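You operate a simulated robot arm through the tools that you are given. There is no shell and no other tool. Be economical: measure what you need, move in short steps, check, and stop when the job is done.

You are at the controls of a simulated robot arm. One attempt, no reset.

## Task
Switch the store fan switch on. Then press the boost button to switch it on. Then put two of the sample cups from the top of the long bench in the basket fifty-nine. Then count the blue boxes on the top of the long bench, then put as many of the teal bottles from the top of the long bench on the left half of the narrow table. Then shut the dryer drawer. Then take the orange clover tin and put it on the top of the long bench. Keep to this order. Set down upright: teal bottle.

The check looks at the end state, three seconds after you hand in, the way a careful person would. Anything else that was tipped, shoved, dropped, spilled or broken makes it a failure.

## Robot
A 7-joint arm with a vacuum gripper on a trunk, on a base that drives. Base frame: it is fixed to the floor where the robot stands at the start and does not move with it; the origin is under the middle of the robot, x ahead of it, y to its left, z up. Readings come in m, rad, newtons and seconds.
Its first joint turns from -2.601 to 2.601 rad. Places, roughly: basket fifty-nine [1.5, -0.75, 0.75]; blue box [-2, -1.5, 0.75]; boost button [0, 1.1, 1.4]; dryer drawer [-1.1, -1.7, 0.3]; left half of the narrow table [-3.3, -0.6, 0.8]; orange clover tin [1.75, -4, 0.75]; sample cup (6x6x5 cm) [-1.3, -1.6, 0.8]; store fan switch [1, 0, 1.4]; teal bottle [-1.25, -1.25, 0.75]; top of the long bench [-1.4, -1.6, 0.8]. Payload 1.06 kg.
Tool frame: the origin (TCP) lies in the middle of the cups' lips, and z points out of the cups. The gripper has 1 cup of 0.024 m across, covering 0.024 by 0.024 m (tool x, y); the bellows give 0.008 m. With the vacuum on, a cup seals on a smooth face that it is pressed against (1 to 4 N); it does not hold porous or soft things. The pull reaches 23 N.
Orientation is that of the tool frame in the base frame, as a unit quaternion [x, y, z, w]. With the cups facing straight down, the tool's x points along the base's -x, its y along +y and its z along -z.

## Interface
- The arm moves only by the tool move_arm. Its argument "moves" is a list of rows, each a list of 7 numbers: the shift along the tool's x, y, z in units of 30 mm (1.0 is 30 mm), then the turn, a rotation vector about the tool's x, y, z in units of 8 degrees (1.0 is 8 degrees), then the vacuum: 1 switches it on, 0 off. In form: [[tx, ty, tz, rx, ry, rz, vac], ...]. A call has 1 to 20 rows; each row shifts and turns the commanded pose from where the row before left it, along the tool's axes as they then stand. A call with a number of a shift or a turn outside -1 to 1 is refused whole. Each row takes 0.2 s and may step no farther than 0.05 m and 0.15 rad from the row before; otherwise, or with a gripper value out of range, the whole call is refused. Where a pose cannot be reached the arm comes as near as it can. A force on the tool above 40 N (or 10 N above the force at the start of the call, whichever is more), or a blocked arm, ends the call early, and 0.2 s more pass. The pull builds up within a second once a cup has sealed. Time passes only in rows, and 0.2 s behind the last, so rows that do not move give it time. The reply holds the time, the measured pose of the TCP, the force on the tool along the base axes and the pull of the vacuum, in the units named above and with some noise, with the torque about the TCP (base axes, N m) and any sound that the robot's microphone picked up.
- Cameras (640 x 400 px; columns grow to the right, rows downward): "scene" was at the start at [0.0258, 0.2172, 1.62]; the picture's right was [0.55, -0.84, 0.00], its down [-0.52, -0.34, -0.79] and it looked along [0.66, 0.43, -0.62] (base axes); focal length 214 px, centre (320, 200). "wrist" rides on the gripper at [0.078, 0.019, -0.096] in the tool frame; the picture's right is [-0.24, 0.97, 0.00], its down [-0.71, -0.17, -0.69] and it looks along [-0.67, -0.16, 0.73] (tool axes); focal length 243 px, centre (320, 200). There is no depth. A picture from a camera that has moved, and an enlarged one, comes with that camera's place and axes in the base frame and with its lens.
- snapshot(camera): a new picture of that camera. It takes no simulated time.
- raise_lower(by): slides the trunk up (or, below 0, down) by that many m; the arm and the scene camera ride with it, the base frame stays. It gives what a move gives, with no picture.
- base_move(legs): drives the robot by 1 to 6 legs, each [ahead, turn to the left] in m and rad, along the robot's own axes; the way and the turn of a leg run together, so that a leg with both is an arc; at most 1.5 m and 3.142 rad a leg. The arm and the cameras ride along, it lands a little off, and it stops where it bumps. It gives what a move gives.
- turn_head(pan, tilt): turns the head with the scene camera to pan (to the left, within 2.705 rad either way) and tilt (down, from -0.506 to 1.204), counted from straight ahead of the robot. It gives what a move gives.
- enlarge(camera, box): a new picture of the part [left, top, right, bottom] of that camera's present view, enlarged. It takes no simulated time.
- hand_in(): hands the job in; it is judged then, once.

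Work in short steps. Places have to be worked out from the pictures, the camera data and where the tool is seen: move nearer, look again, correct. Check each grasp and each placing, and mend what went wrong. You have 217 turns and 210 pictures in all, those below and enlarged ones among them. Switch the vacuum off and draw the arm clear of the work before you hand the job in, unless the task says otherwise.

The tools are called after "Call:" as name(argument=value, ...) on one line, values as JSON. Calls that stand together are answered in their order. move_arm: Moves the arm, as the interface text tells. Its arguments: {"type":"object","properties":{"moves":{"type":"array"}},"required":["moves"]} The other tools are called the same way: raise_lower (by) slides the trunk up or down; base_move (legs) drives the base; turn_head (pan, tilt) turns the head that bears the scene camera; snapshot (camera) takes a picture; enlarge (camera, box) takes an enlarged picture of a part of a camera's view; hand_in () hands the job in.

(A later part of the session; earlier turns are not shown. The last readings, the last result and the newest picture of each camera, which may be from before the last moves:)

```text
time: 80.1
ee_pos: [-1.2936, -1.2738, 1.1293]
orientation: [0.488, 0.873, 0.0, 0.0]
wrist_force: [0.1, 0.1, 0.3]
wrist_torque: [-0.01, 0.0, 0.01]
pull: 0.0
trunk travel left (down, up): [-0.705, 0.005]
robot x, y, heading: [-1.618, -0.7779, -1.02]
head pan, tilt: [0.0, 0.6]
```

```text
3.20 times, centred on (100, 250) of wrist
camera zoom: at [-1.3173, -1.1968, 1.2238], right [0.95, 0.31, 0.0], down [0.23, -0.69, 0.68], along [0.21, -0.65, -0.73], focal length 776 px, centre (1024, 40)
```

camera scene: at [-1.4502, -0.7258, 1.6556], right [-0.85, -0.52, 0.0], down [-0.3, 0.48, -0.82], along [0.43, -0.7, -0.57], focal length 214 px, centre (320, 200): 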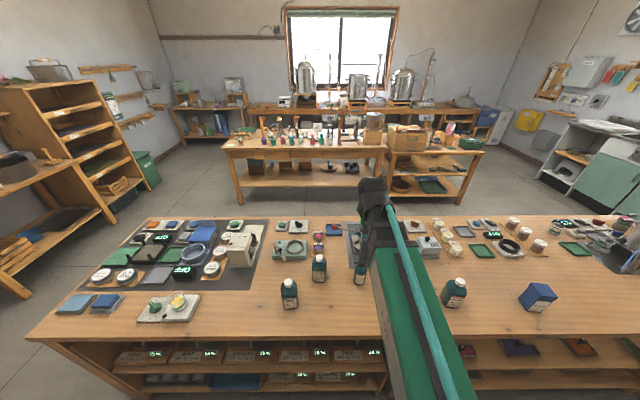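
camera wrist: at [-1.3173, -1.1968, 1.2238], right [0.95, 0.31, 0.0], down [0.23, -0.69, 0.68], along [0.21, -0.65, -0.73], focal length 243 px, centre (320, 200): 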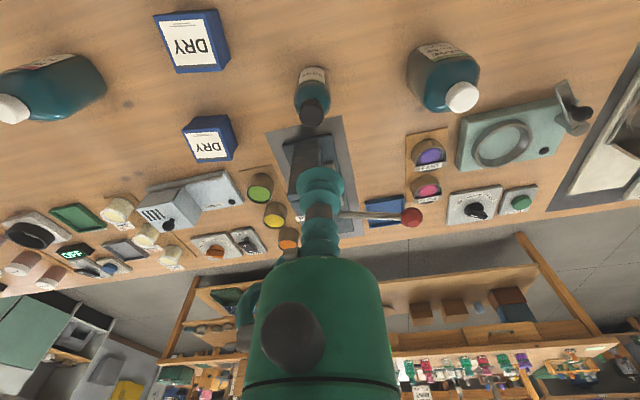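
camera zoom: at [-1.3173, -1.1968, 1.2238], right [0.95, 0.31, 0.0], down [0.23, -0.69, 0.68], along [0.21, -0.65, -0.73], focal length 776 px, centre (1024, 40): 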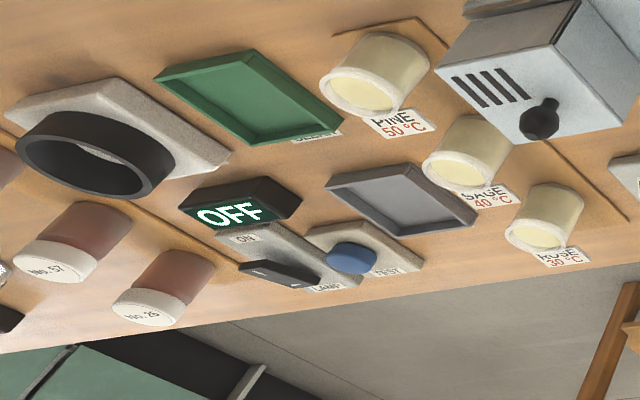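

The cups: green at ≈(-1.335, -1.557, 0.845). I move the tool above it (right first, then ahead).

Call:
move_arm(moves=[[0, -1, 0, 0, 0, 0, 0], [0, -1, 0, 0, 0, 0, 0], [0, -1, 0, 0, 0, 0, 0], [0, -1, 0, 0, 0, 0, 0], [0, -1, 0, 0, 0, 0, 0], [0, -1.0, 0, 0, 0, 0, 0], [-1, 0, 0, 0, 0, 0, 0], [-1, 0, 0, 0, 0, 0, 0], [-1, 0, 0, 0, 0, 0, 0], [-1, 0, 0, 0, 0, 0, 0], [-1, 0, 0, 0, 0, 0, 0], [-1, 0, 0, 0, 0, 0, 0], [-1, 0, 0, 0, 0, 0, 0], [-0.33, 0, 0, 0, 0, 0, 0], [0, 0, 0, 0, 0, 0, 0]])

Call:
snapshot(camera="wrist")

Call:
snapshot(camera="scene")

```text
time: 83.3
ee_pos: [-1.3313, -1.5565, 1.1304]
orientation: [0.488, 0.873, 0.0, 0.0]
wrist_force: [0.1, 0.7, 1.3]
wrist_torque: [-0.02, -0.01, 0.03]
pull: 0.1
trunk travel left (down, up): [-0.705, 0.005]
robot x, y, heading: [-1.6159, -0.7788, -1.018]
head pan, tilt: [0.0, 0.6]
```

```text
172 pictures are left
camera wrist: at [-1.3557, -1.4782, 1.2243], right [0.95, 0.31, 0.0], down [0.23, -0.69, 0.69], along [0.21, -0.65, -0.73], focal length 243 px, centre (320, 200)
```

wrist: 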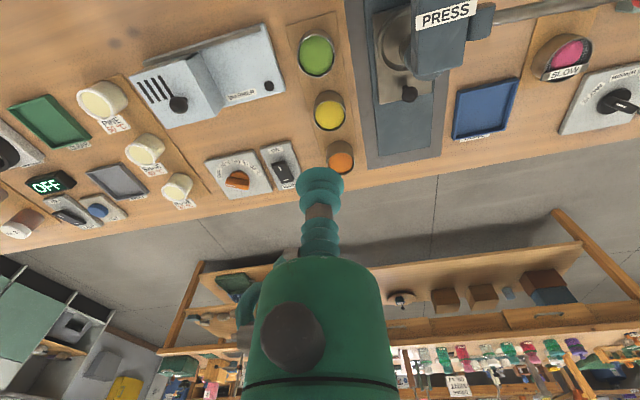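

```text
171 pictures are left
camera scene: at [-1.4509, -0.7248, 1.6557], right [-0.85, -0.52, 0.0], down [-0.3, 0.48, -0.83], along [0.43, -0.7, -0.56], focal length 214 px, centre (320, 200)
```

scene: 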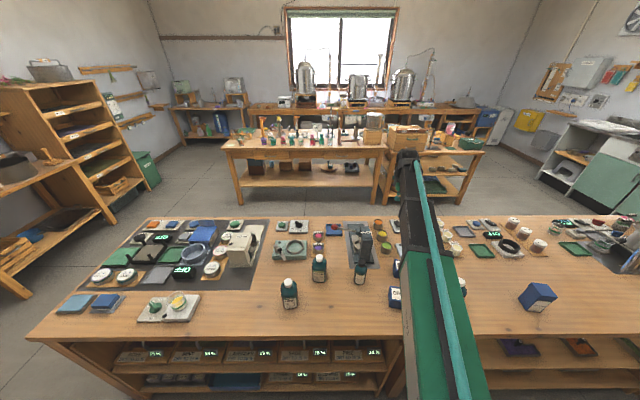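

Aligned over the green cup. I descend to just above it.

Call:
move_arm(moves=[[0, -0.17, 1, 0, 0, 0, 0], [0, 0, 1, 0, 0, 0, 0], [0, 0, 1, 0, 0, 0, 0], [0, 0, 1, 0, 0, 0, 0], [0, 0, 1, 0, 0, 0, 0], [0, 0, 1, 0, 0, 0, 0], [0, 0, 1, 0, 0, 0, 0], [0, 0, 0.7, 0, 0, 0, 0], [0, 0, 0, 0, 0, 0, 0]])

Call:
snapshot(camera="wrist")

```text
time: 85.3
ee_pos: [-1.3351, -1.5571, 0.8978]
orientation: [0.488, 0.873, 0.001, -0.001]
wrist_force: [-0.3, 0.7, -0.1]
wrist_torque: [0.0, -0.04, 0.03]
pull: 0.1
trunk travel left (down, up): [-0.705, 0.005]
robot x, y, heading: [-1.619, -0.7781, -1.02]
head pan, tilt: [0.0, 0.6]
```

```text
170 pictures are left
camera wrist: at [-1.3602, -1.48, 0.9924], right [0.95, 0.31, 0.0], down [0.23, -0.69, 0.69], along [0.21, -0.65, -0.73], focal length 243 px, centre (320, 200)
```

wrist: 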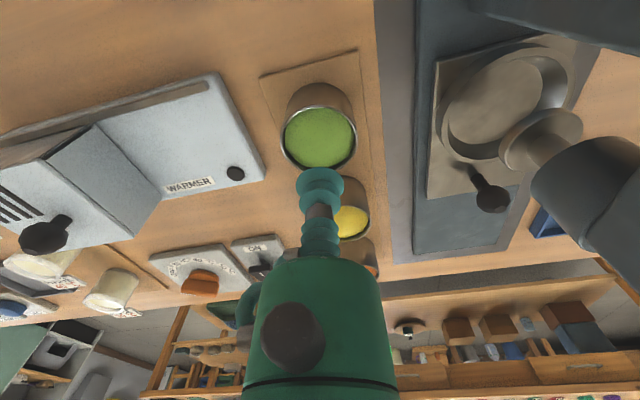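

Aligned. Descend with vacuum on, in small steps to contact.

Call:
move_arm(moves=[[0, 0, 0.7, 0, 0, 0, 1], [0, 0, 0.5, 0, 0, 0, 1], [0, 0, 0.25, 0, 0, 0, 1], [0, 0, 0.15, 0, 0, 0, 1], [0, 0, 0, 0, 0, 0, 1]])

```text
time: 86.5
ee_pos: [-1.3361, -1.5569, 0.8512]
orientation: [0.488, 0.873, 0.0, 0.0]
wrist_force: [0.5, -1.2, 1.2]
wrist_torque: [0.0, 0.02, 0.0]
pull: 0.1
trunk travel left (down, up): [-0.705, 0.005]
robot x, y, heading: [-1.6194, -0.7766, -1.021]
head pan, tilt: [0.0, 0.6]
```

Call:
move_arm(moves=[[0, 0, 0.15, 0, 0, 0, 1], [0, 0, 0.15, 0, 0, 0, 1], [0, 0, 0, 0, 0, 0, 1]])

Call:
snapshot(camera="wrist")

```text
time: 87.3
ee_pos: [-1.3365, -1.5572, 0.8424]
orientation: [0.488, 0.873, 0.0, 0.0]
wrist_force: [0.2, -0.7, 0.5]
wrist_torque: [0.01, 0.01, 0.01]
pull: 0.1
trunk travel left (down, up): [-0.705, 0.005]
robot x, y, heading: [-1.6153, -0.777, -1.018]
head pan, tilt: [0.0, 0.6]
```

```text
169 pictures are left
camera wrist: at [-1.3605, -1.4798, 0.9364], right [0.95, 0.31, 0.0], down [0.23, -0.69, 0.69], along [0.21, -0.65, -0.73], focal length 243 px, centre (320, 200)
```

wrist: 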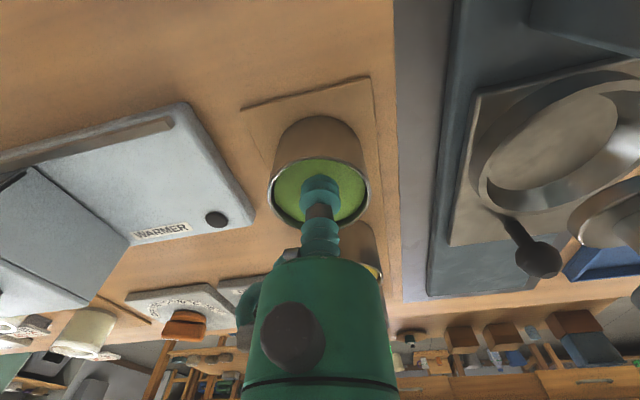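

The lip is near the green surface but no contact yet; I keep inching down.

Call:
move_arm(moves=[[0, 0, 0.12, 0, 0, 0, 1], [0, 0, 0.12, 0, 0, 0, 1], [0, 0, 0, 0, 0, 0, 1]])

```text
time: 88.1
ee_pos: [-1.335, -1.5572, 0.835]
orientation: [0.488, 0.873, -0.001, 0.0]
wrist_force: [-0.4, 0.0, 0.6]
wrist_torque: [0.03, 0.0, 0.0]
pull: 0.2
trunk travel left (down, up): [-0.705, 0.005]
robot x, y, heading: [-1.6167, -0.7773, -1.019]
head pan, tilt: [0.0, 0.6]
```

Call:
move_arm(moves=[[0, 0, 0.12, 0, 0, 0, 1], [0, 0, 0.12, 0, 0, 0, 1], [0, 0, 0, 0, 0, 0, 1]])

Call:
enlarge(camera="wrist", box=[240, 130, 400, 260])

```text
time: 88.9
ee_pos: [-1.335, -1.5579, 0.8275]
orientation: [0.488, 0.873, 0.0, 0.001]
wrist_force: [0.5, -1.2, -0.3]
wrist_torque: [-0.01, 0.02, 0.0]
pull: 22.8
trunk travel left (down, up): [-0.705, 0.005]
robot x, y, heading: [-1.6166, -0.776, -1.019]
head pan, tilt: [0.0, 0.6]
```

```text
3.08 times, centred on (320, 195) of wrist
camera zoom: at [-1.3604, -1.4801, 0.9219], right [0.95, 0.31, 0.0], down [0.23, -0.69, 0.68], along [0.21, -0.65, -0.73], focal length 746 px, centre (320, 215)
```

zoom: 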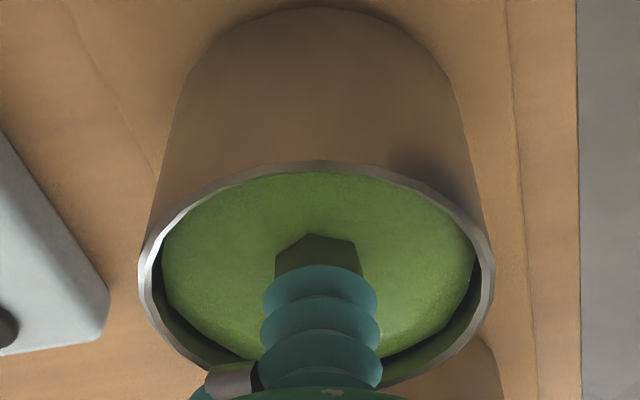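

Sealed (pull 22.8). Lift the cup straight up and retract.

Call:
move_arm(moves=[[0, 0, -0.3, 0, 0, 0, 1], [0, 0, -0.7, 0, 0, 0, 1], [0, 0, -1, 0, 0, 0, 1], [0, 0, -1, 0, 0, 0, 1], [0, 0, -1, 0, 0, 0, 1], [0, 0, -1, 0, 0, 0, 1], [0, 0, -1, 0, 0, 0, 1], [0, 0, -1, 0, 0, 0, 1], [0, 0, -1, 0, 0, 0, 1], [0, 0, -1, 0, 0, 0, 1], [0, 0, -1, 0, 0, 0, 1], [1, 0, 0, 0, 0, 0, 1], [1, 0, 0, 0, 0, 0, 1], [1, 0, 0, 0, 0, 0, 1], [1, 0, 0, 0, 0, 0, 1], [1, 0, 0, 0, 0, 0, 1], [1, 0, 0, 0, 0, 0, 1], [1, 0, 0, 0, 0, 0, 1], [0, 0, 0, 0, 0, 0, 1]])

Call:
snapshot(camera="wrist")

Call:
turn_head(pan=1.6, tilt=0.4)

Call:
snapshot(camera="scene")

```text
time: 92.9
ee_pos: [-1.4461, -1.3795, 1.1267]
orientation: [0.487, 0.873, 0.001, 0.001]
wrist_force: [0.1, 0.2, -1.5]
wrist_torque: [0.04, -0.01, 0.01]
pull: 23.0
trunk travel left (down, up): [-0.705, 0.005]
robot x, y, heading: [-1.6171, -0.776, -1.016]
head pan, tilt: [0.0, 0.6]
```

```text
167 pictures are left
camera wrist: at [-1.4703, -1.3016, 1.2221], right [0.95, 0.31, 0.0], down [0.23, -0.69, 0.68], along [0.21, -0.65, -0.73], focal length 243 px, centre (320, 200)
```

wrist: 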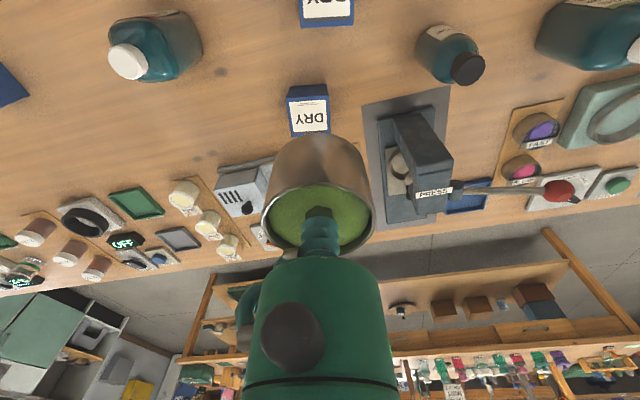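

```text
time: 94.6
ee_pos: [-1.4467, -1.3784, 1.1273]
orientation: [0.488, 0.873, 0.0, 0.0]
wrist_force: [0.3, -0.2, -1.3]
wrist_torque: [0.06, 0.02, 0.01]
pull: 23.0
trunk travel left (down, up): [-0.705, 0.005]
robot x, y, heading: [-1.6195, -0.7812, -1.018]
head pan, tilt: [1.6, 0.4]
```

```text
166 pictures are left
camera scene: at [-1.4197, -0.5988, 1.6739], right [0.55, -0.84, 0.0], down [-0.33, -0.21, -0.92], along [0.77, 0.51, -0.39], focal length 214 px, centre (320, 200)
```

scene: 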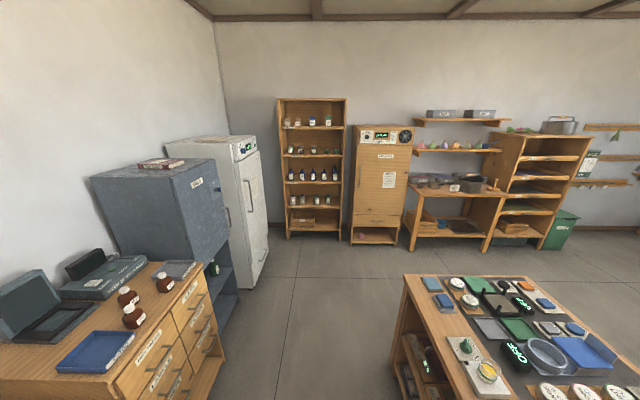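

Cup held. I look at the far table for basket 59.

Call:
enlarge(camera="scene", box=[390, 100, 600, 260])

```text
2.50 times, centred on (495, 180) of scene
camera zoom: at [-1.4197, -0.5988, 1.6739], right [0.55, -0.84, 0.0], down [-0.33, -0.21, -0.92], along [0.77, 0.51, -0.39], focal length 536 px, centre (-118, 250)
```

zoom: 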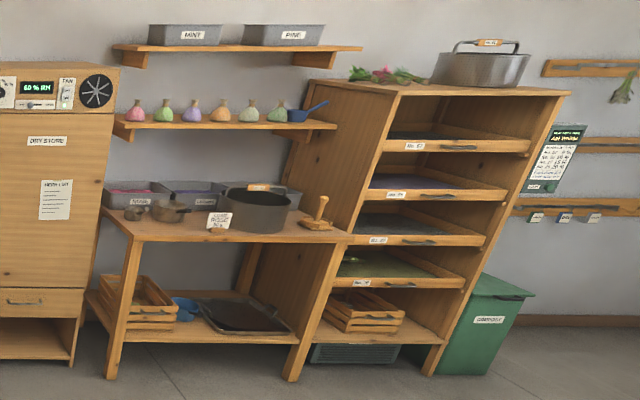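

The labelled black basket on the table by the dry store is likely 59. I drive back along the aisle and around the bench's end.

Call:
base_move(legs=[[-0.25, 0], [0, 1.576], [1.5, 0], [0.237, 0], [0, -1.571]])

Call:
turn_head(pan=0.3, tilt=0.4)

Call:
snapshot(camera="scene")

```text
time: 112.6
ee_pos: [-0.0904, -0.2316, 1.1281]
orientation: [0.488, 0.873, 0.0, 0.0]
wrist_force: [0.5, 0.2, -0.6]
wrist_torque: [0.0, 0.01, 0.0]
pull: 22.9
trunk travel left (down, up): [-0.705, 0.005]
robot x, y, heading: [-0.2632, 0.3702, -1.017]
head pan, tilt: [1.6, 0.4]
```

```text
time: 114.0
ee_pos: [-0.0906, -0.2311, 1.1273]
orientation: [0.489, 0.873, -0.001, -0.001]
wrist_force: [0.1, 0.0, -1.2]
wrist_torque: [0.03, 0.0, 0.0]
pull: 23.1
trunk travel left (down, up): [-0.705, 0.005]
robot x, y, heading: [-0.2615, 0.3707, -1.02]
head pan, tilt: [0.3, 0.4]
```

```text
164 pictures are left
camera scene: at [-0.0721, 0.4371, 1.6739], right [-0.66, -0.75, 0.0], down [-0.29, 0.26, -0.92], along [0.69, -0.61, -0.39], focal length 214 px, centre (320, 200)
```

scene: 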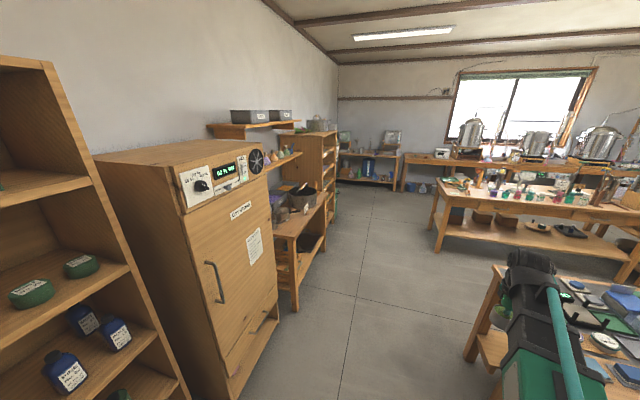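

Clear path ahead; I drive 1.88 m with a slight left bias and turn to face the table.

Call:
base_move(legs=[[0, 0.04], [1.5, 0], [0.37, 0], [0, 1.54]])

Call:
turn_head(pan=0.0, tilt=0.5)

Call:
snapshot(camera="scene")

Call:
snapshot(camera="wrist")

```text
time: 127.6
ee_pos: [1.3933, -0.993, 1.1264]
orientation: [-0.285, 0.959, 0.0, 0.0]
wrist_force: [0.6, -0.5, -0.6]
wrist_torque: [-0.02, 0.02, -0.01]
pull: 22.9
trunk travel left (down, up): [-0.705, 0.005]
robot x, y, heading: [0.7951, -1.1773, 0.576]
head pan, tilt: [0.3, 0.4]
```

```text
time: 128.4
ee_pos: [1.392, -0.9927, 1.1269]
orientation: [-0.284, 0.959, 0.0, 0.0]
wrist_force: [0.1, 0.2, -1.2]
wrist_torque: [-0.02, 0.02, 0.0]
pull: 22.5
trunk travel left (down, up): [-0.705, 0.005]
robot x, y, heading: [0.7956, -1.1773, 0.577]
head pan, tilt: [0.0, 0.499]
```

```text
163 pictures are left
camera scene: at [0.7395, -1.0117, 1.6648], right [0.55, -0.84, 0.0], down [-0.4, -0.26, -0.88], along [0.74, 0.48, -0.48], focal length 214 px, centre (320, 200)
```

scene: 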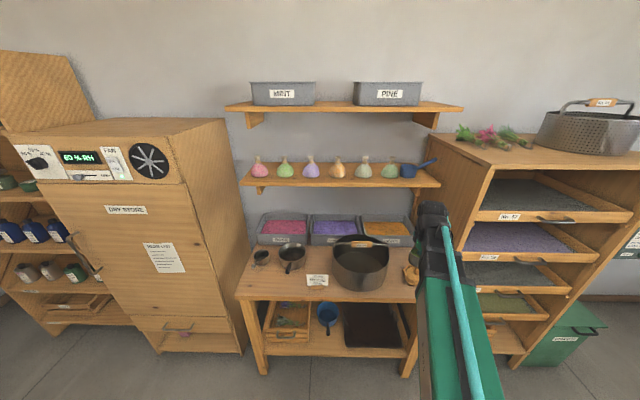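

```text
162 pictures are left
camera wrist: at [1.3176, -1.0182, 1.222], right [-0.33, 0.94, 0.0], down [0.69, 0.24, 0.69], along [0.65, 0.23, -0.73], focal length 243 px, centre (320, 200)
```

wrist: 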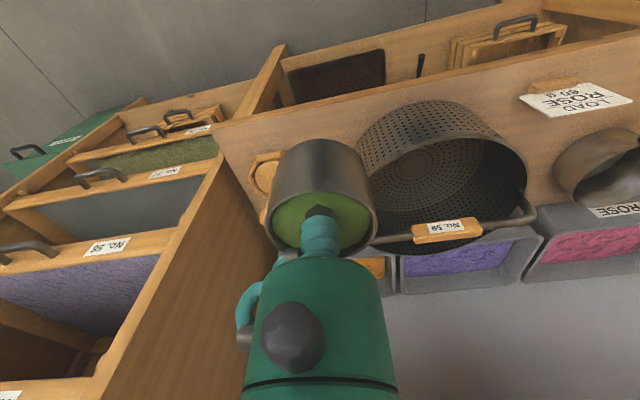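

The basket's grip reads "No. 59". I enlarge it to locate the opening.

Call:
enlarge(camera="scene", box=[300, 210, 440, 310])

Call:
enlarge(camera="wrist", box=[340, 70, 580, 270])

```text
4.00 times, centred on (370, 260) of scene
camera zoom: at [0.7395, -1.0117, 1.6648], right [0.55, -0.84, 0.0], down [-0.4, -0.26, -0.88], along [0.74, 0.48, -0.48], focal length 858 px, centre (120, -40)
```

zoom: 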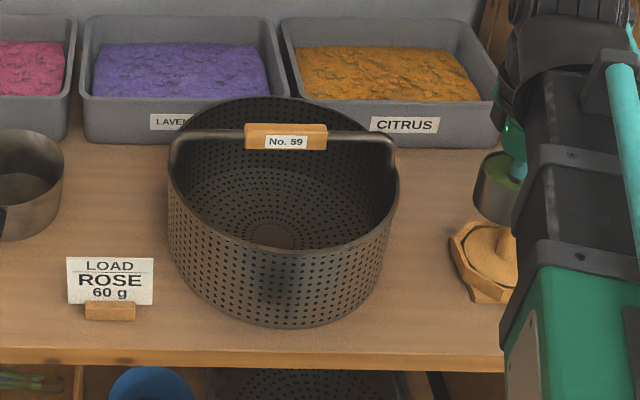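

```text
2.00 times, centred on (460, 170) of wrist
camera zoom: at [1.3176, -1.0182, 1.222], right [-0.33, 0.94, 0.0], down [0.69, 0.24, 0.69], along [0.65, 0.23, -0.73], focal length 485 px, centre (40, 260)
```

zoom: 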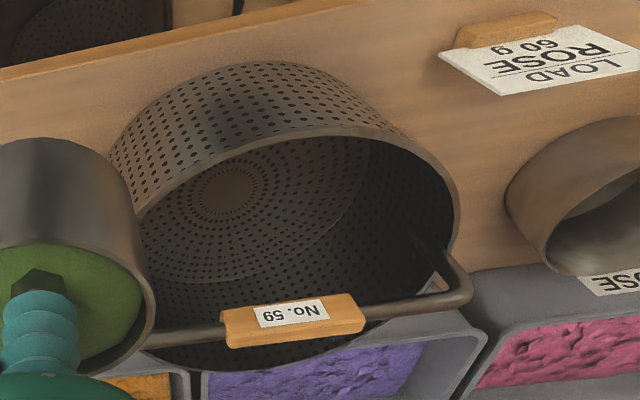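

The handle stands upright across the basket's middle; base centre ≈(1.530,-0.734,0.80), rim ≈0.92, grip ≈0.98. I'll place the cup in the near half, turning the tool 90° so the camera stays clear of handle and rim.

Call:
move_arm(moves=[[0, 0, -0.5, 0, 0, 1, 1], [0, 0, 0, 0, 0, 1, 1], [0, 0, 0, 0, 0, 1, 1], [0, 0, 0, 0, 0, 1, 1], [0, 0, 0, 0, 0, 1, 1], [0, 0, 0, 0, 0, 1, 1], [0, 0, 0, 0, 0, 1, 1], [0, 0, 0, 0, 0, 1, 1], [0, 0, 0, 0, 0, 1, 1], [0, 0, 0, 0, 0, 1, 1], [0, 0, 0, 0, 0, 1, 1], [0, 0, 0, 0, 0, 0.25, 1], [0, 0, 0, 0, 0, 0, 1]])

Call:
move_arm(moves=[[0, 1, 0, 0, 0, 0, 1], [0, 1, 0, 0, 0, 0, 1], [0, 1, 0, 0, 0, 0, 1], [0, 1, 0, 0, 0, 0, 1], [1, 1, 0, 0, 0, 0, 1], [1, 1, 0, 0, 0, 0, 1], [1, 0.23, 0, 0, 0, 0, 1], [0.22, 0, 0, 0, 0, 0, 1], [0, 0, 0, 0, 0, 0, 1]])

Call:
snapshot(camera="wrist")

Call:
snapshot(camera="scene")

```text
time: 131.2
ee_pos: [1.3933, -0.9924, 1.1425]
orientation: [0.477, 0.879, 0.0, 0.0]
wrist_force: [-0.5, 0.7, -0.7]
wrist_torque: [0.0, 0.0, 0.02]
pull: 22.8
trunk travel left (down, up): [-0.705, 0.005]
robot x, y, heading: [0.7965, -1.1814, 0.579]
head pan, tilt: [0.0, 0.499]
```

```text
time: 133.2
ee_pos: [1.4969, -0.8104, 1.142]
orientation: [0.477, 0.879, 0.0, -0.001]
wrist_force: [-0.9, -0.7, -1.1]
wrist_torque: [0.03, 0.0, 0.01]
pull: 23.0
trunk travel left (down, up): [-0.705, 0.005]
robot x, y, heading: [0.7965, -1.1833, 0.578]
head pan, tilt: [0.0, 0.499]
```

```text
159 pictures are left
camera wrist: at [1.4705, -0.7329, 1.2371], right [0.94, 0.33, 0.0], down [0.24, -0.69, 0.69], along [0.23, -0.65, -0.73], focal length 243 px, centre (320, 200)
```

wrist: 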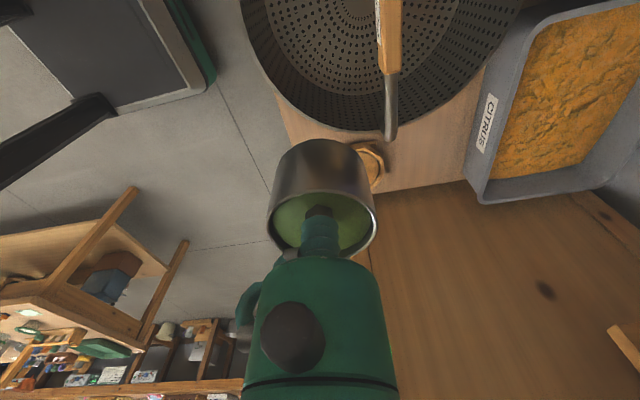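

```text
158 pictures are left
camera scene: at [0.7396, -1.0119, 1.6648], right [0.55, -0.84, 0.0], down [-0.4, -0.26, -0.88], along [0.74, 0.48, -0.48], focal length 214 px, centre (320, 200)
```

scene: 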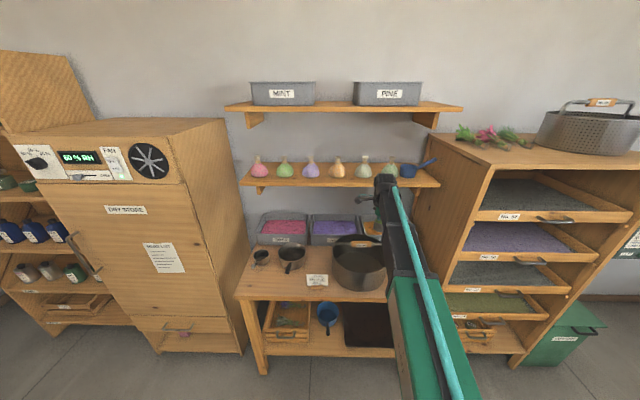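

Geometry confirmed. Descend beside the handle to above the basket floor.

Call:
move_arm(moves=[[0, 0, 1, 0, 0, 0, 1], [0, 0, 1, 0, 0, 0, 1], [0, 0, 1, 0, 0, 0, 1], [0, 0, 1, 0, 0, 0, 1], [0, 0, 1, 0, 0, 0, 1], [0, 0, 1, 0, 0, 0, 1], [0, 0, 1, 0, 0, 0, 1], [0, 0, 1, 0, 0, 0, 1], [0, 0, 0.5, 0, 0, 0, 1], [0, 0, 0, 0, 0, 0, 1]])

Call:
snapshot(camera="wrist")

Call:
enlarge(camera="scene", box=[300, 210, 440, 310])

```text
time: 135.4
ee_pos: [1.4964, -0.8108, 0.8865]
orientation: [0.477, 0.879, 0.0, -0.001]
wrist_force: [0.0, -0.3, -1.1]
wrist_torque: [0.01, 0.01, -0.01]
pull: 23.0
trunk travel left (down, up): [-0.705, 0.005]
robot x, y, heading: [0.7955, -1.1807, 0.579]
head pan, tilt: [0.0, 0.499]
```

```text
157 pictures are left
camera wrist: at [1.4702, -0.7329, 0.982], right [0.94, 0.33, 0.0], down [0.24, -0.69, 0.69], along [0.23, -0.65, -0.73], focal length 243 px, centre (320, 200)
```

wrist: 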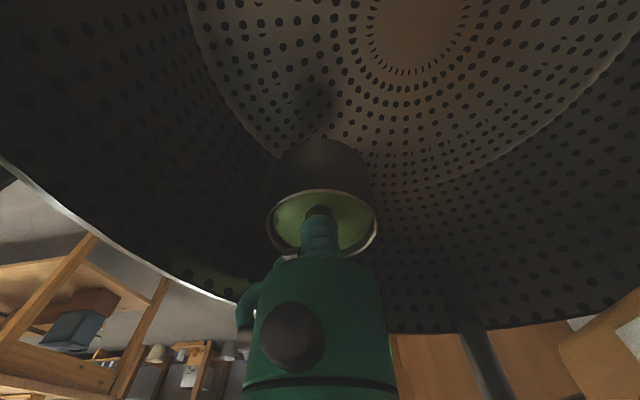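

```text
4.00 times, centred on (370, 260) of scene
camera zoom: at [0.7396, -1.0119, 1.6648], right [0.55, -0.84, 0.0], down [-0.4, -0.26, -0.88], along [0.74, 0.48, -0.48], focal length 858 px, centre (120, -40)
```

zoom: 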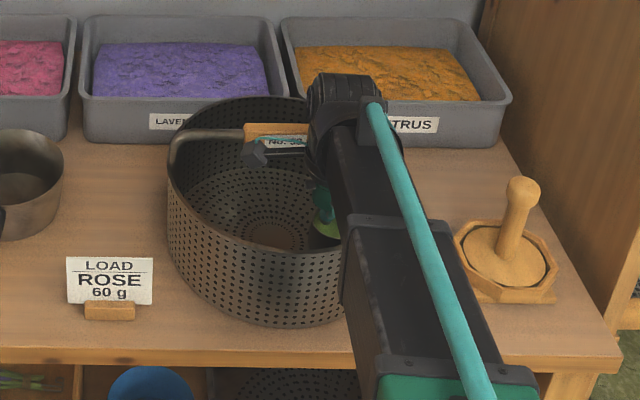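

Cup is inside, shadow on the floor ahead. I inch down to contact.

Call:
move_arm(moves=[[0, 0, 0.4, 0, 0, 0, 1], [0, 0, 0.4, 0, 0, 0, 1], [0, 0, 0.2, 0, 0, 0, 1], [0, 0, 0.15, 0, 0, 0, 1], [0, 0, 0, 0, 0, 0, 1]])

```text
time: 136.6
ee_pos: [1.4964, -0.8097, 0.8544]
orientation: [0.476, 0.879, 0.0, 0.0]
wrist_force: [-0.6, 0.1, -1.9]
wrist_torque: [0.02, -0.01, 0.0]
pull: 22.9
trunk travel left (down, up): [-0.705, 0.005]
robot x, y, heading: [0.795, -1.1803, 0.581]
head pan, tilt: [0.0, 0.499]
```

Call:
move_arm(moves=[[0, 0, 0.15, 0, 0, 0, 1], [0, 0, 0.15, 0, 0, 0, 1], [0, 0, 0, 0, 0, 0, 1]])

Call:
snapshot(camera="wrist")

```text
time: 137.4
ee_pos: [1.4965, -0.8103, 0.8434]
orientation: [0.476, 0.88, 0.0, 0.0]
wrist_force: [-0.1, 0.0, -1.3]
wrist_torque: [0.05, 0.0, 0.02]
pull: 22.6
trunk travel left (down, up): [-0.705, 0.005]
robot x, y, heading: [0.7935, -1.1818, 0.575]
head pan, tilt: [0.0, 0.499]
```

```text
155 pictures are left
camera wrist: at [1.47, -0.7326, 0.9386], right [0.94, 0.33, 0.0], down [0.24, -0.69, 0.69], along [0.23, -0.65, -0.73], focal length 243 px, centre (320, 200)
```

wrist: 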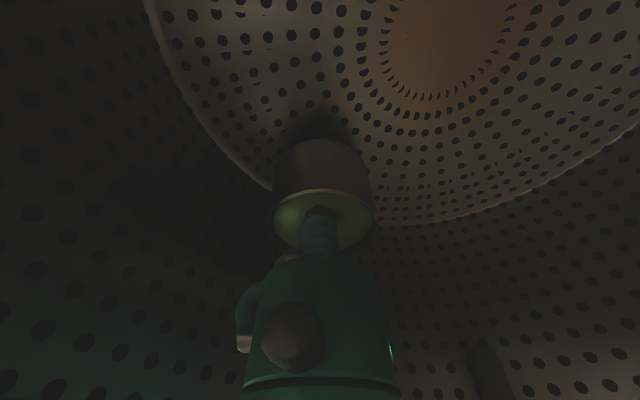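

Call:
move_arm(moves=[[0, 0, 0.15, 0, 0, 0, 1], [0, 0, 0.15, 0, 0, 0, 1], [0, 0, 0, 0, 0, 0, 1]])

```text
time: 138.2
ee_pos: [1.4967, -0.8094, 0.8354]
orientation: [0.476, 0.879, 0.0, 0.001]
wrist_force: [0.1, 0.7, -0.6]
wrist_torque: [0.0, 0.02, -0.02]
pull: 22.7
trunk travel left (down, up): [-0.705, 0.005]
robot x, y, heading: [0.7922, -1.1825, 0.579]
head pan, tilt: [0.0, 0.499]
```

Call:
move_arm(moves=[[0, 0, 0.15, 0, 0, 0, 1], [0, 0, 0.1, 0, 0, 0, 1], [0, 0, 0, 0, 0, 0, 1]])

Call:
snapshot(camera="wrist")

```text
time: 139.0
ee_pos: [1.4978, -0.8112, 0.8285]
orientation: [0.477, 0.879, 0.0, 0.0]
wrist_force: [-0.4, 0.5, -1.4]
wrist_torque: [0.07, 0.0, -0.02]
pull: 22.7
trunk travel left (down, up): [-0.705, 0.005]
robot x, y, heading: [0.7935, -1.1784, 0.578]
head pan, tilt: [0.0, 0.499]
```

```text
154 pictures are left
camera wrist: at [1.4704, -0.7331, 0.9221], right [0.94, 0.33, 0.0], down [0.24, -0.69, 0.69], along [0.23, -0.65, -0.73], focal length 243 px, centre (320, 200)
```

wrist: 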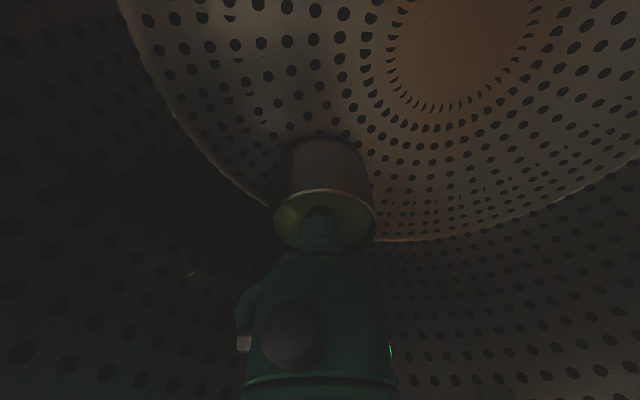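

Call:
move_arm(moves=[[0, 0, 0.12, 0, 0, 0, 1], [0, 0, 0.12, 0, 0, 0, 1], [0, 0, 0, 0, 0, 0, 1]])

```text
time: 139.8
ee_pos: [1.4965, -0.8105, 0.8211]
orientation: [0.476, 0.88, 0.001, 0.0]
wrist_force: [3.6, 3.4, 17.6]
wrist_torque: [0.01, 0.02, -0.02]
pull: 22.2
trunk travel left (down, up): [-0.705, 0.005]
robot x, y, heading: [0.7966, -1.1768, 0.581]
head pan, tilt: [0.0, 0.499]
```

Contact on the floor (17 N). I ease up slightly, release, and rise straight up.

Call:
move_arm(moves=[[0, 0, -0.1, 0, 0, 0, 1], [0, 0, 0, 0, 0, 0, 0], [0, 0, 0, 0, 0, 0, 0], [0, 0, 0, 0, 0, 0, 0], [0, 0, -0.2, 0, 0, 0, 0], [0, 0, -0.5, 0, 0, 0, 0], [0, 0, -1, 0, 0, 0, 0], [0, 0, -1, 0, 0, 0, 0], [0, 0, -1, 0, 0, 0, 0], [0, 0, -1, 0, 0, 0, 0], [0, 0, -1, 0, 0, 0, 0], [0, 0, -1, 0, 0, 0, 0], [0, 0, -1, 0, 0, 0, 0], [0, 0, -1, 0, 0, 0, 0], [0, 0, -1, 0, 0, 0, 0], [0, 0, 0, 0, 0, 0, 0]])

Call:
snapshot(camera="wrist")

```text
time: 143.2
ee_pos: [1.4968, -0.809, 1.115]
orientation: [0.477, 0.879, -0.001, 0.0]
wrist_force: [-0.1, -0.2, 0.3]
wrist_torque: [0.02, -0.03, 0.0]
pull: 0.1
trunk travel left (down, up): [-0.705, 0.005]
robot x, y, heading: [0.7879, -1.1746, 0.581]
head pan, tilt: [0.0, 0.499]
```

```text
153 pictures are left
camera wrist: at [1.4712, -0.7325, 1.2095], right [0.94, 0.33, 0.0], down [0.24, -0.69, 0.69], along [0.23, -0.65, -0.73], focal length 243 px, centre (320, 200)
```

wrist: 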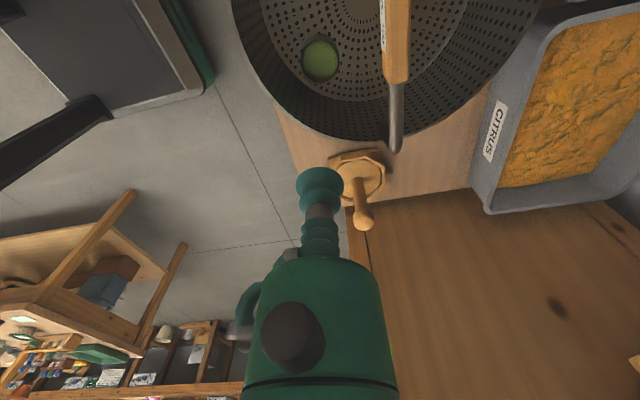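

Cup one stands in the basket. I retract, turn the tool back, and drive back to the bench along the same route.

Call:
move_arm(moves=[[0, -1, 0, 0, 0, 0, 0], [0, -1, 0, 0, 0, 0, 0], [0, -1, 0, 0, 0, 0, 0], [0, -1, 0, 0, 0, 0, 0], [0, -1, 0, 0, 0, 0, 0], [0, -1, 0, 0, 0, 0, 0], [0, 0, 0, 0, 0, -1, 0], [0, 0, 0, 0, 0, -1, 0], [0, 0, 0, 0, 0, -1, 0], [0, 0, 0, 0, 0, -1, 0], [0, 0, 0, 0, 0, -1, 0], [0, 0, 0, 0, 0, -1, 0], [0, 0, 0, 0, 0, -1, 0], [0, 0, 0, 0, 0, -1, 0], [0, 0, 0, 0, 0, -1, 0], [0, 0, 0, 0, 0, -1, 0], [0, 0, 0, 0, 0, -1, 0], [0, 0, 0, 0, 0, -0.25, 0]])

Call:
enlarge(camera="scene", box=[300, 210, 440, 310])

Call:
base_move(legs=[[0, -1.593], [-1.5, 0], [-0.364, 0], [0, 1.57], [-1.5, 0], [-0.43, 0]])

Call:
base_move(legs=[[0, -1.57]])

Call:
snapshot(camera="scene")

```text
time: 147.0
ee_pos: [1.345, -0.9077, 1.1137]
orientation: [-0.286, 0.958, 0.001, 0.0]
wrist_force: [-1.0, 1.0, -0.7]
wrist_torque: [0.02, 0.01, -0.02]
pull: 0.1
trunk travel left (down, up): [-0.705, 0.005]
robot x, y, heading: [0.7945, -1.1814, 0.577]
head pan, tilt: [0.0, 0.499]
```

```text
4.00 times, centred on (370, 260) of scene
camera zoom: at [0.7395, -1.0118, 1.6648], right [0.55, -0.84, 0.0], down [-0.4, -0.26, -0.88], along [0.74, 0.48, -0.48], focal length 858 px, centre (120, -40)
```

zoom: 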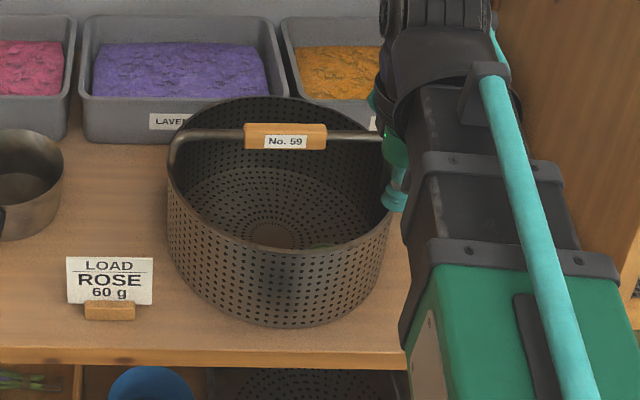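

```text
time: 173.4
ee_pos: [-1.2814, -0.3543, 1.1154]
orientation: [-0.271, 0.962, 0.0, 0.0]
wrist_force: [0.3, -1.2, 0.5]
wrist_torque: [-0.04, 0.01, 0.0]
pull: 0.0
trunk travel left (down, up): [-0.705, 0.005]
robot x, y, heading: [-1.838, -0.6098, 0.546]
head pan, tilt: [0.0, 0.499]
```

```text
time: 177.6
ee_pos: [-1.5916, -1.1704, 1.1142]
orientation: [0.496, 0.868, -0.001, 0.0]
wrist_force: [-0.3, 0.4, -0.4]
wrist_torque: [0.01, 0.03, -0.01]
pull: 0.0
trunk travel left (down, up): [-0.705, 0.005]
robot x, y, heading: [-1.8417, -0.6058, -1.038]
head pan, tilt: [0.0, 0.499]
```

```text
151 pictures are left
camera scene: at [-1.6703, -0.5618, 1.6648], right [-0.86, -0.51, 0.0], down [-0.24, 0.41, -0.88], along [0.45, -0.76, -0.48], focal length 214 px, centre (320, 200)
```

scene: 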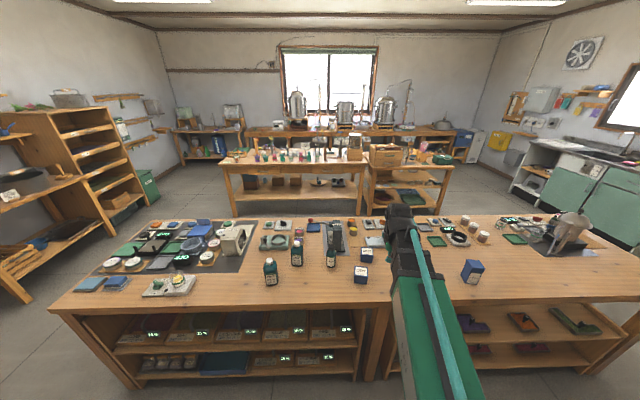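

I drive ahead 0.25 m and move above the yellow cup.

Call:
base_move(legs=[[0.25, 0]])

Call:
move_arm(moves=[[-1, 0.5, 0, 0, 0, 0, 0], [-1, 0.47, 0, 0, 0, 0, 0], [-1, 0, 0, 0, 0, 0, 0], [-1, 0, 0, 0, 0, 0, 0], [-1, 0, 0, 0, 0, 0, 0], [-1, 0, 0, 0, 0, 0, 0], [-1, 0, 0, 0, 0, 0, 0], [-1, 0, 0, 0, 0, 0, 0], [-1, 0, 0, 0, 0, 0, 0], [0, 0, 0, 0, 0, 0, 0]])

Call:
snapshot(camera="wrist")

```text
time: 179.5
ee_pos: [-1.4639, -1.388, 1.1139]
orientation: [0.496, 0.868, 0.0, 0.0]
wrist_force: [-1.1, -0.5, -0.7]
wrist_torque: [0.01, 0.0, 0.01]
pull: 0.1
trunk travel left (down, up): [-0.705, 0.005]
robot x, y, heading: [-1.7105, -0.8242, -1.041]
head pan, tilt: [0.0, 0.499]
```

```text
time: 181.7
ee_pos: [-1.3031, -1.6043, 1.1142]
orientation: [0.496, 0.868, -0.001, 0.0]
wrist_force: [0.2, -0.4, -0.3]
wrist_torque: [0.01, 0.01, -0.01]
pull: 0.2
trunk travel left (down, up): [-0.705, 0.005]
robot x, y, heading: [-1.7121, -0.8246, -1.036]
head pan, tilt: [0.0, 0.499]
```

```text
150 pictures are left
camera wrist: at [-1.3257, -1.5259, 1.2096], right [0.96, 0.29, 0.0], down [0.21, -0.7, 0.69], along [0.2, -0.66, -0.73], focal length 243 px, centre (320, 200)
```

wrist: 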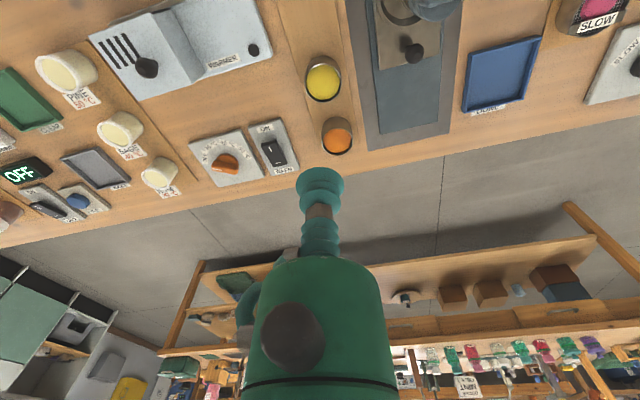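

Yellow at ≈(-1.286,-1.640). Correct and descend.

Call:
move_arm(moves=[[-1, -0.12, 0, 0, 0, 0, 0], [-0.32, 0, 1, 0, 0, 0, 0], [0, 0, 1, 0, 0, 0, 0], [0, 0, 1, 0, 0, 0, 0], [0, 0, 1, 0, 0, 0, 0], [0, 0, 1, 0, 0, 0, 0], [0, 0, 1, 0, 0, 0, 0], [0, 0, 1, 0, 0, 0, 0], [0, 0, 0.8, 0, 0, 0, 0], [0, 0, 0, 0, 0, 0, 0]])

Call:
snapshot(camera="wrist")

```text
time: 183.9
ee_pos: [-1.2868, -1.6411, 0.8814]
orientation: [0.496, 0.868, 0.0, 0.001]
wrist_force: [-0.3, 0.1, 0.0]
wrist_torque: [-0.02, 0.0, 0.01]
pull: 0.1
trunk travel left (down, up): [-0.705, 0.005]
robot x, y, heading: [-1.7119, -0.8261, -1.04]
head pan, tilt: [0.0, 0.499]
```

```text
149 pictures are left
camera wrist: at [-1.309, -1.5627, 0.975], right [0.96, 0.29, 0.0], down [0.21, -0.7, 0.69], along [0.2, -0.66, -0.73], focal length 243 px, centre (320, 200)
```

wrist: 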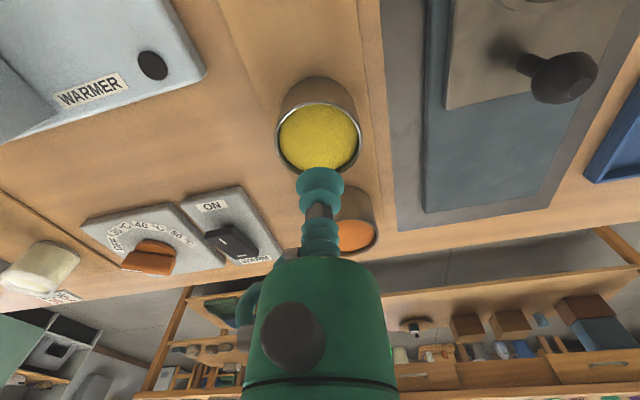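

Call:
move_arm(moves=[[0, 0, 0.7, 0, 0, 0, 1], [0, 0, 0.6, 0, 0, 0, 1], [0, 0, 0.2, 0, 0, 0, 1], [0, 0, 0.15, 0, 0, 0, 1], [0, 0, 0.1, 0, 0, 0, 1], [0, 0, 0, 0, 0, 0, 1]])

```text
time: 185.3
ee_pos: [-1.2856, -1.6412, 0.8276]
orientation: [0.496, 0.868, 0.0, 0.0]
wrist_force: [0.2, -0.7, 0.6]
wrist_torque: [-0.03, -0.01, 0.02]
pull: 22.4
trunk travel left (down, up): [-0.705, 0.005]
robot x, y, heading: [-1.7127, -0.8277, -1.033]
head pan, tilt: [0.0, 0.499]
```

Sealed. Lift and retract.

Call:
move_arm(moves=[[0, 0, -0.3, 0, 0, 0, 1], [0, 0, -0.7, 0, 0, 0, 1], [0, 0, -1, 0, 0, 0, 1], [0, 0, -1, 0, 0, 0, 1], [0, 0, -1, 0, 0, 0, 1], [0, 0, -1, 0, 0, 0, 1], [0, 0, -1, 0, 0, 0, 1], [0, 0, -1, 0, 0, 0, 1], [0, 0, -1, 0, 0, 0, 1], [0, 0, -1, 0, 0, 0, 1], [0, 0, -1, 0, 0, 0, 1], [1, 0, 0, 0, 0, 0, 1], [1, 0, 0, 0, 0, 0, 1], [1, 0, 0, 0, 0, 0, 1], [1, 0, 0, 0, 0, 0, 1], [1, 0, 0, 0, 0, 0, 1], [1, 0, 0, 0, 0, 0, 1], [1, 0, 0, 0, 0, 0, 1], [1, 0, 0, 0, 0, 0, 1], [1, 0, 0, 0, 0, 0, 1]])

Call:
snapshot(camera="wrist")

```text
time: 189.5
ee_pos: [-1.423, -1.4076, 1.1281]
orientation: [0.495, 0.869, 0.0, -0.001]
wrist_force: [-0.1, -0.5, -0.8]
wrist_torque: [-0.01, -0.02, -0.02]
pull: 22.7
trunk travel left (down, up): [-0.705, 0.005]
robot x, y, heading: [-1.7108, -0.8253, -1.034]
head pan, tilt: [0.0, 0.499]
```

```text
148 pictures are left
camera wrist: at [-1.4455, -1.3285, 1.2225], right [0.96, 0.29, 0.0], down [0.21, -0.7, 0.69], along [0.2, -0.66, -0.73], focal length 243 px, centre (320, 200)
```

wrist: 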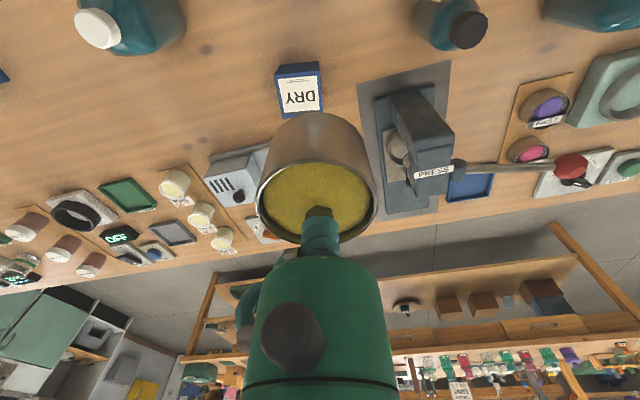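

Cup held. Drive to the basket again along the known route.

Call:
base_move(legs=[[-0.25, 0], [0, 1.5925], [1.5, 0], [0.43, 0], [0, -1.5705]])

```text
time: 208.2
ee_pos: [0.1006, -0.1714, 1.1275]
orientation: [0.483, 0.875, 0.0, 0.0]
wrist_force: [0.0, 0.1, -1.7]
wrist_torque: [0.02, 0.0, 0.0]
pull: 22.8
trunk travel left (down, up): [-0.705, 0.005]
robot x, y, heading: [-0.2066, 0.3998, -1.008]
head pan, tilt: [0.0, 0.499]
```

Call:
base_move(legs=[[1.5, 0], [0.371, 0], [0, 1.585]])

Call:
move_arm(moves=[[0, 0, -0.5, 0, 0, -1, 1], [0, 0, 0, 0, 0, -1, 1], [0, 0, 0, 0, 0, -1, 1], [0, 0, 0, 0, 0, -1, 1], [0, 0, 0, 0, 0, -1, 1], [0, 0, 0, 0, 0, -1, 1], [0, 0, 0, 0, 0, -1, 1], [0, 0, 0, 0, 0, -1, 1], [0, 0, 0, 0, 0, -1, 1], [0, 0, 0, 0, 0, -1, 1], [0, 0, 0, 0, 0, -1, 1], [0, 0, 0, 0, 0, -0.25, 1], [0, 0, 0, 0, 0, 0, 1]])

Call:
enlarge(camera="scene", box=[300, 210, 440, 310])

Call:
snapshot(camera="wrist")

```text
time: 221.4
ee_pos: [1.3591, -0.8478, 1.1277]
orientation: [-0.297, 0.955, -0.001, 0.0]
wrist_force: [-0.2, 0.3, -0.8]
wrist_torque: [0.0, 0.0, 0.01]
pull: 23.2
trunk travel left (down, up): [-0.705, 0.005]
robot x, y, heading: [0.7976, -1.1768, 0.598]
head pan, tilt: [0.0, 0.499]
```

```text
time: 224.2
ee_pos: [1.3593, -0.8477, 1.1415]
orientation: [0.885, -0.466, 0.0, 0.0]
wrist_force: [-0.1, -0.4, -1.2]
wrist_torque: [0.01, 0.02, 0.0]
pull: 22.8
trunk travel left (down, up): [-0.705, 0.005]
robot x, y, heading: [0.8017, -1.1778, 0.608]
head pan, tilt: [0.0, 0.499]
```

```text
4.00 times, centred on (370, 260) of scene
camera zoom: at [0.7382, -1.0105, 1.6648], right [0.57, -0.82, 0.0], down [-0.39, -0.27, -0.88], along [0.72, 0.5, -0.48], focal length 858 px, centre (120, -40)
```

zoom: 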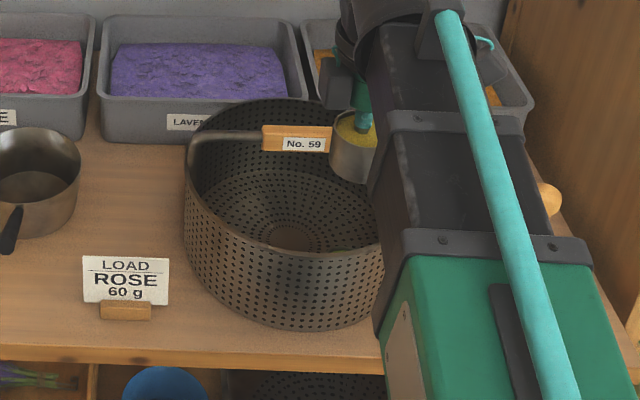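

```text
146 pictures are left
camera wrist: at [1.3887, -0.922, 1.2372], right [-0.93, -0.36, 0.0], down [-0.26, 0.68, 0.68], along [-0.24, 0.64, -0.73], focal length 243 px, centre (320, 200)
```

wrist: 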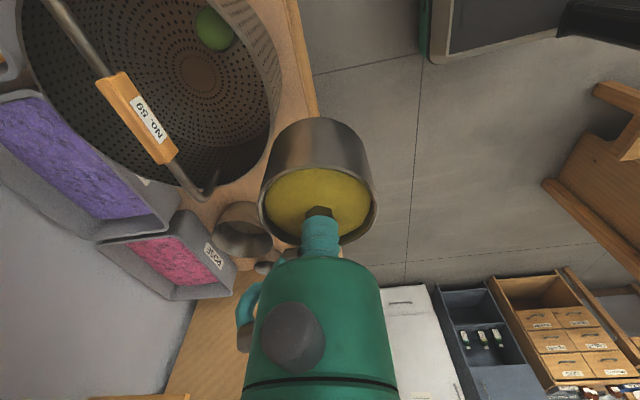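

Same geometry; the green cup is in place. I move above the near-left spot (1.447,-0.737).

Call:
move_arm(moves=[[-1, 0, 0, 0, 0, 0, 1], [-0.41, -1, 0, 0, 0, 0, 1], [0, -1, 0, 0, 0, 0, 1], [0, -1, 0, 0, 0, 0, 1], [0, -1, 0, 0, 0, 0, 1], [0, -0.5, 0, 0, 0, 0, 1], [0, 0, 0, 0, 0, 0, 1]])

Call:
snapshot(camera="wrist")

```text
time: 225.8
ee_pos: [1.447, -0.7358, 1.1442]
orientation: [0.885, -0.465, 0.0, 0.0]
wrist_force: [-0.3, -0.2, 0.4]
wrist_torque: [0.0, 0.01, 0.03]
pull: 22.6
trunk travel left (down, up): [-0.705, 0.005]
robot x, y, heading: [0.7983, -1.1786, 0.605]
head pan, tilt: [0.0, 0.499]
```

```text
145 pictures are left
camera wrist: at [1.4758, -0.8105, 1.2379], right [-0.93, -0.36, 0.0], down [-0.26, 0.68, 0.68], along [-0.24, 0.64, -0.73], focal length 243 px, centre (320, 200)
```

wrist: 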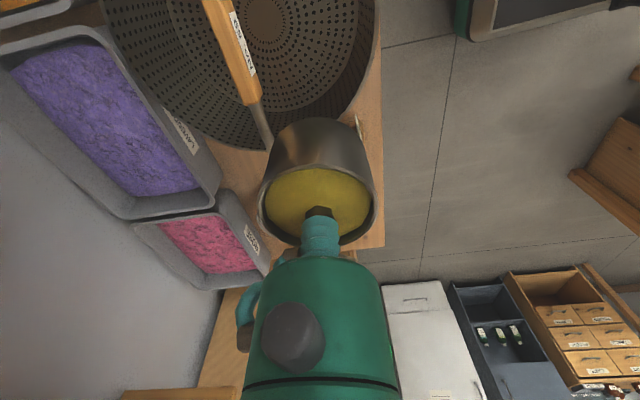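

Call:
move_arm(moves=[[0, 0, 1, 0, 0, 0, 1], [0, 0, 1, 0, 0, 0, 1], [0, 0, 1, 0, 0, 0, 1], [0, 0, 1, 0, 0, 0, 1], [0, 0, 1, 0, 0, 0, 1], [0, 0, 1, 0, 0, 0, 1], [0, 0, 1, 0, 0, 0, 1], [0, 0, 1, 0, 0, 0, 1], [0, 0, 0, 0, 0, 0, 1]])

Call:
snapshot(camera="wrist")

```text
time: 227.8
ee_pos: [1.4455, -0.7372, 0.9039]
orientation: [0.885, -0.466, -0.001, 0.0]
wrist_force: [0.8, 0.5, -1.2]
wrist_torque: [0.01, 0.03, -0.01]
pull: 23.2
trunk travel left (down, up): [-0.705, 0.005]
robot x, y, heading: [0.8002, -1.1761, 0.602]
head pan, tilt: [0.0, 0.499]
```

```text
144 pictures are left
camera wrist: at [1.4757, -0.811, 0.998], right [-0.93, -0.36, 0.0], down [-0.26, 0.68, 0.68], along [-0.24, 0.64, -0.73], focal length 243 px, centre (320, 200)
```

wrist: 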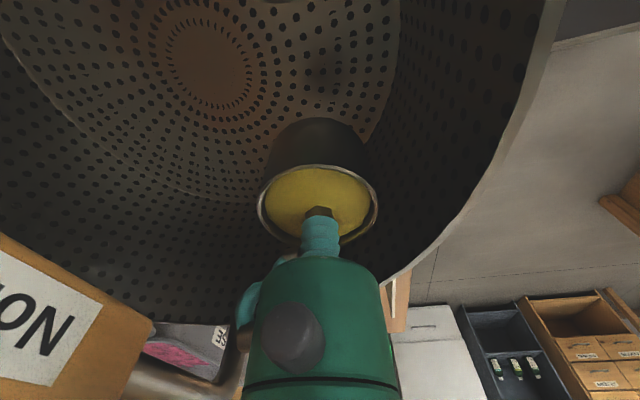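

Position is within the floor circle. Continue down and inch to contact.

Call:
move_arm(moves=[[0, 0, 1, 0, 0, 0, 1], [0, 0, 1, 0, 0, 0, 1], [0, 0, 0.4, 0, 0, 0, 1], [0, 0, 0.15, 0, 0, 0, 1], [0, 0, 0, 0, 0, 0, 1]])

```text
time: 229.1
ee_pos: [1.4469, -0.7364, 0.8268]
orientation: [0.885, -0.466, 0.0, 0.0]
wrist_force: [0.5, 0.0, -1.0]
wrist_torque: [0.0, 0.02, -0.04]
pull: 22.5
trunk travel left (down, up): [-0.705, 0.005]
robot x, y, heading: [0.796, -1.1789, 0.599]
head pan, tilt: [0.0, 0.499]
```

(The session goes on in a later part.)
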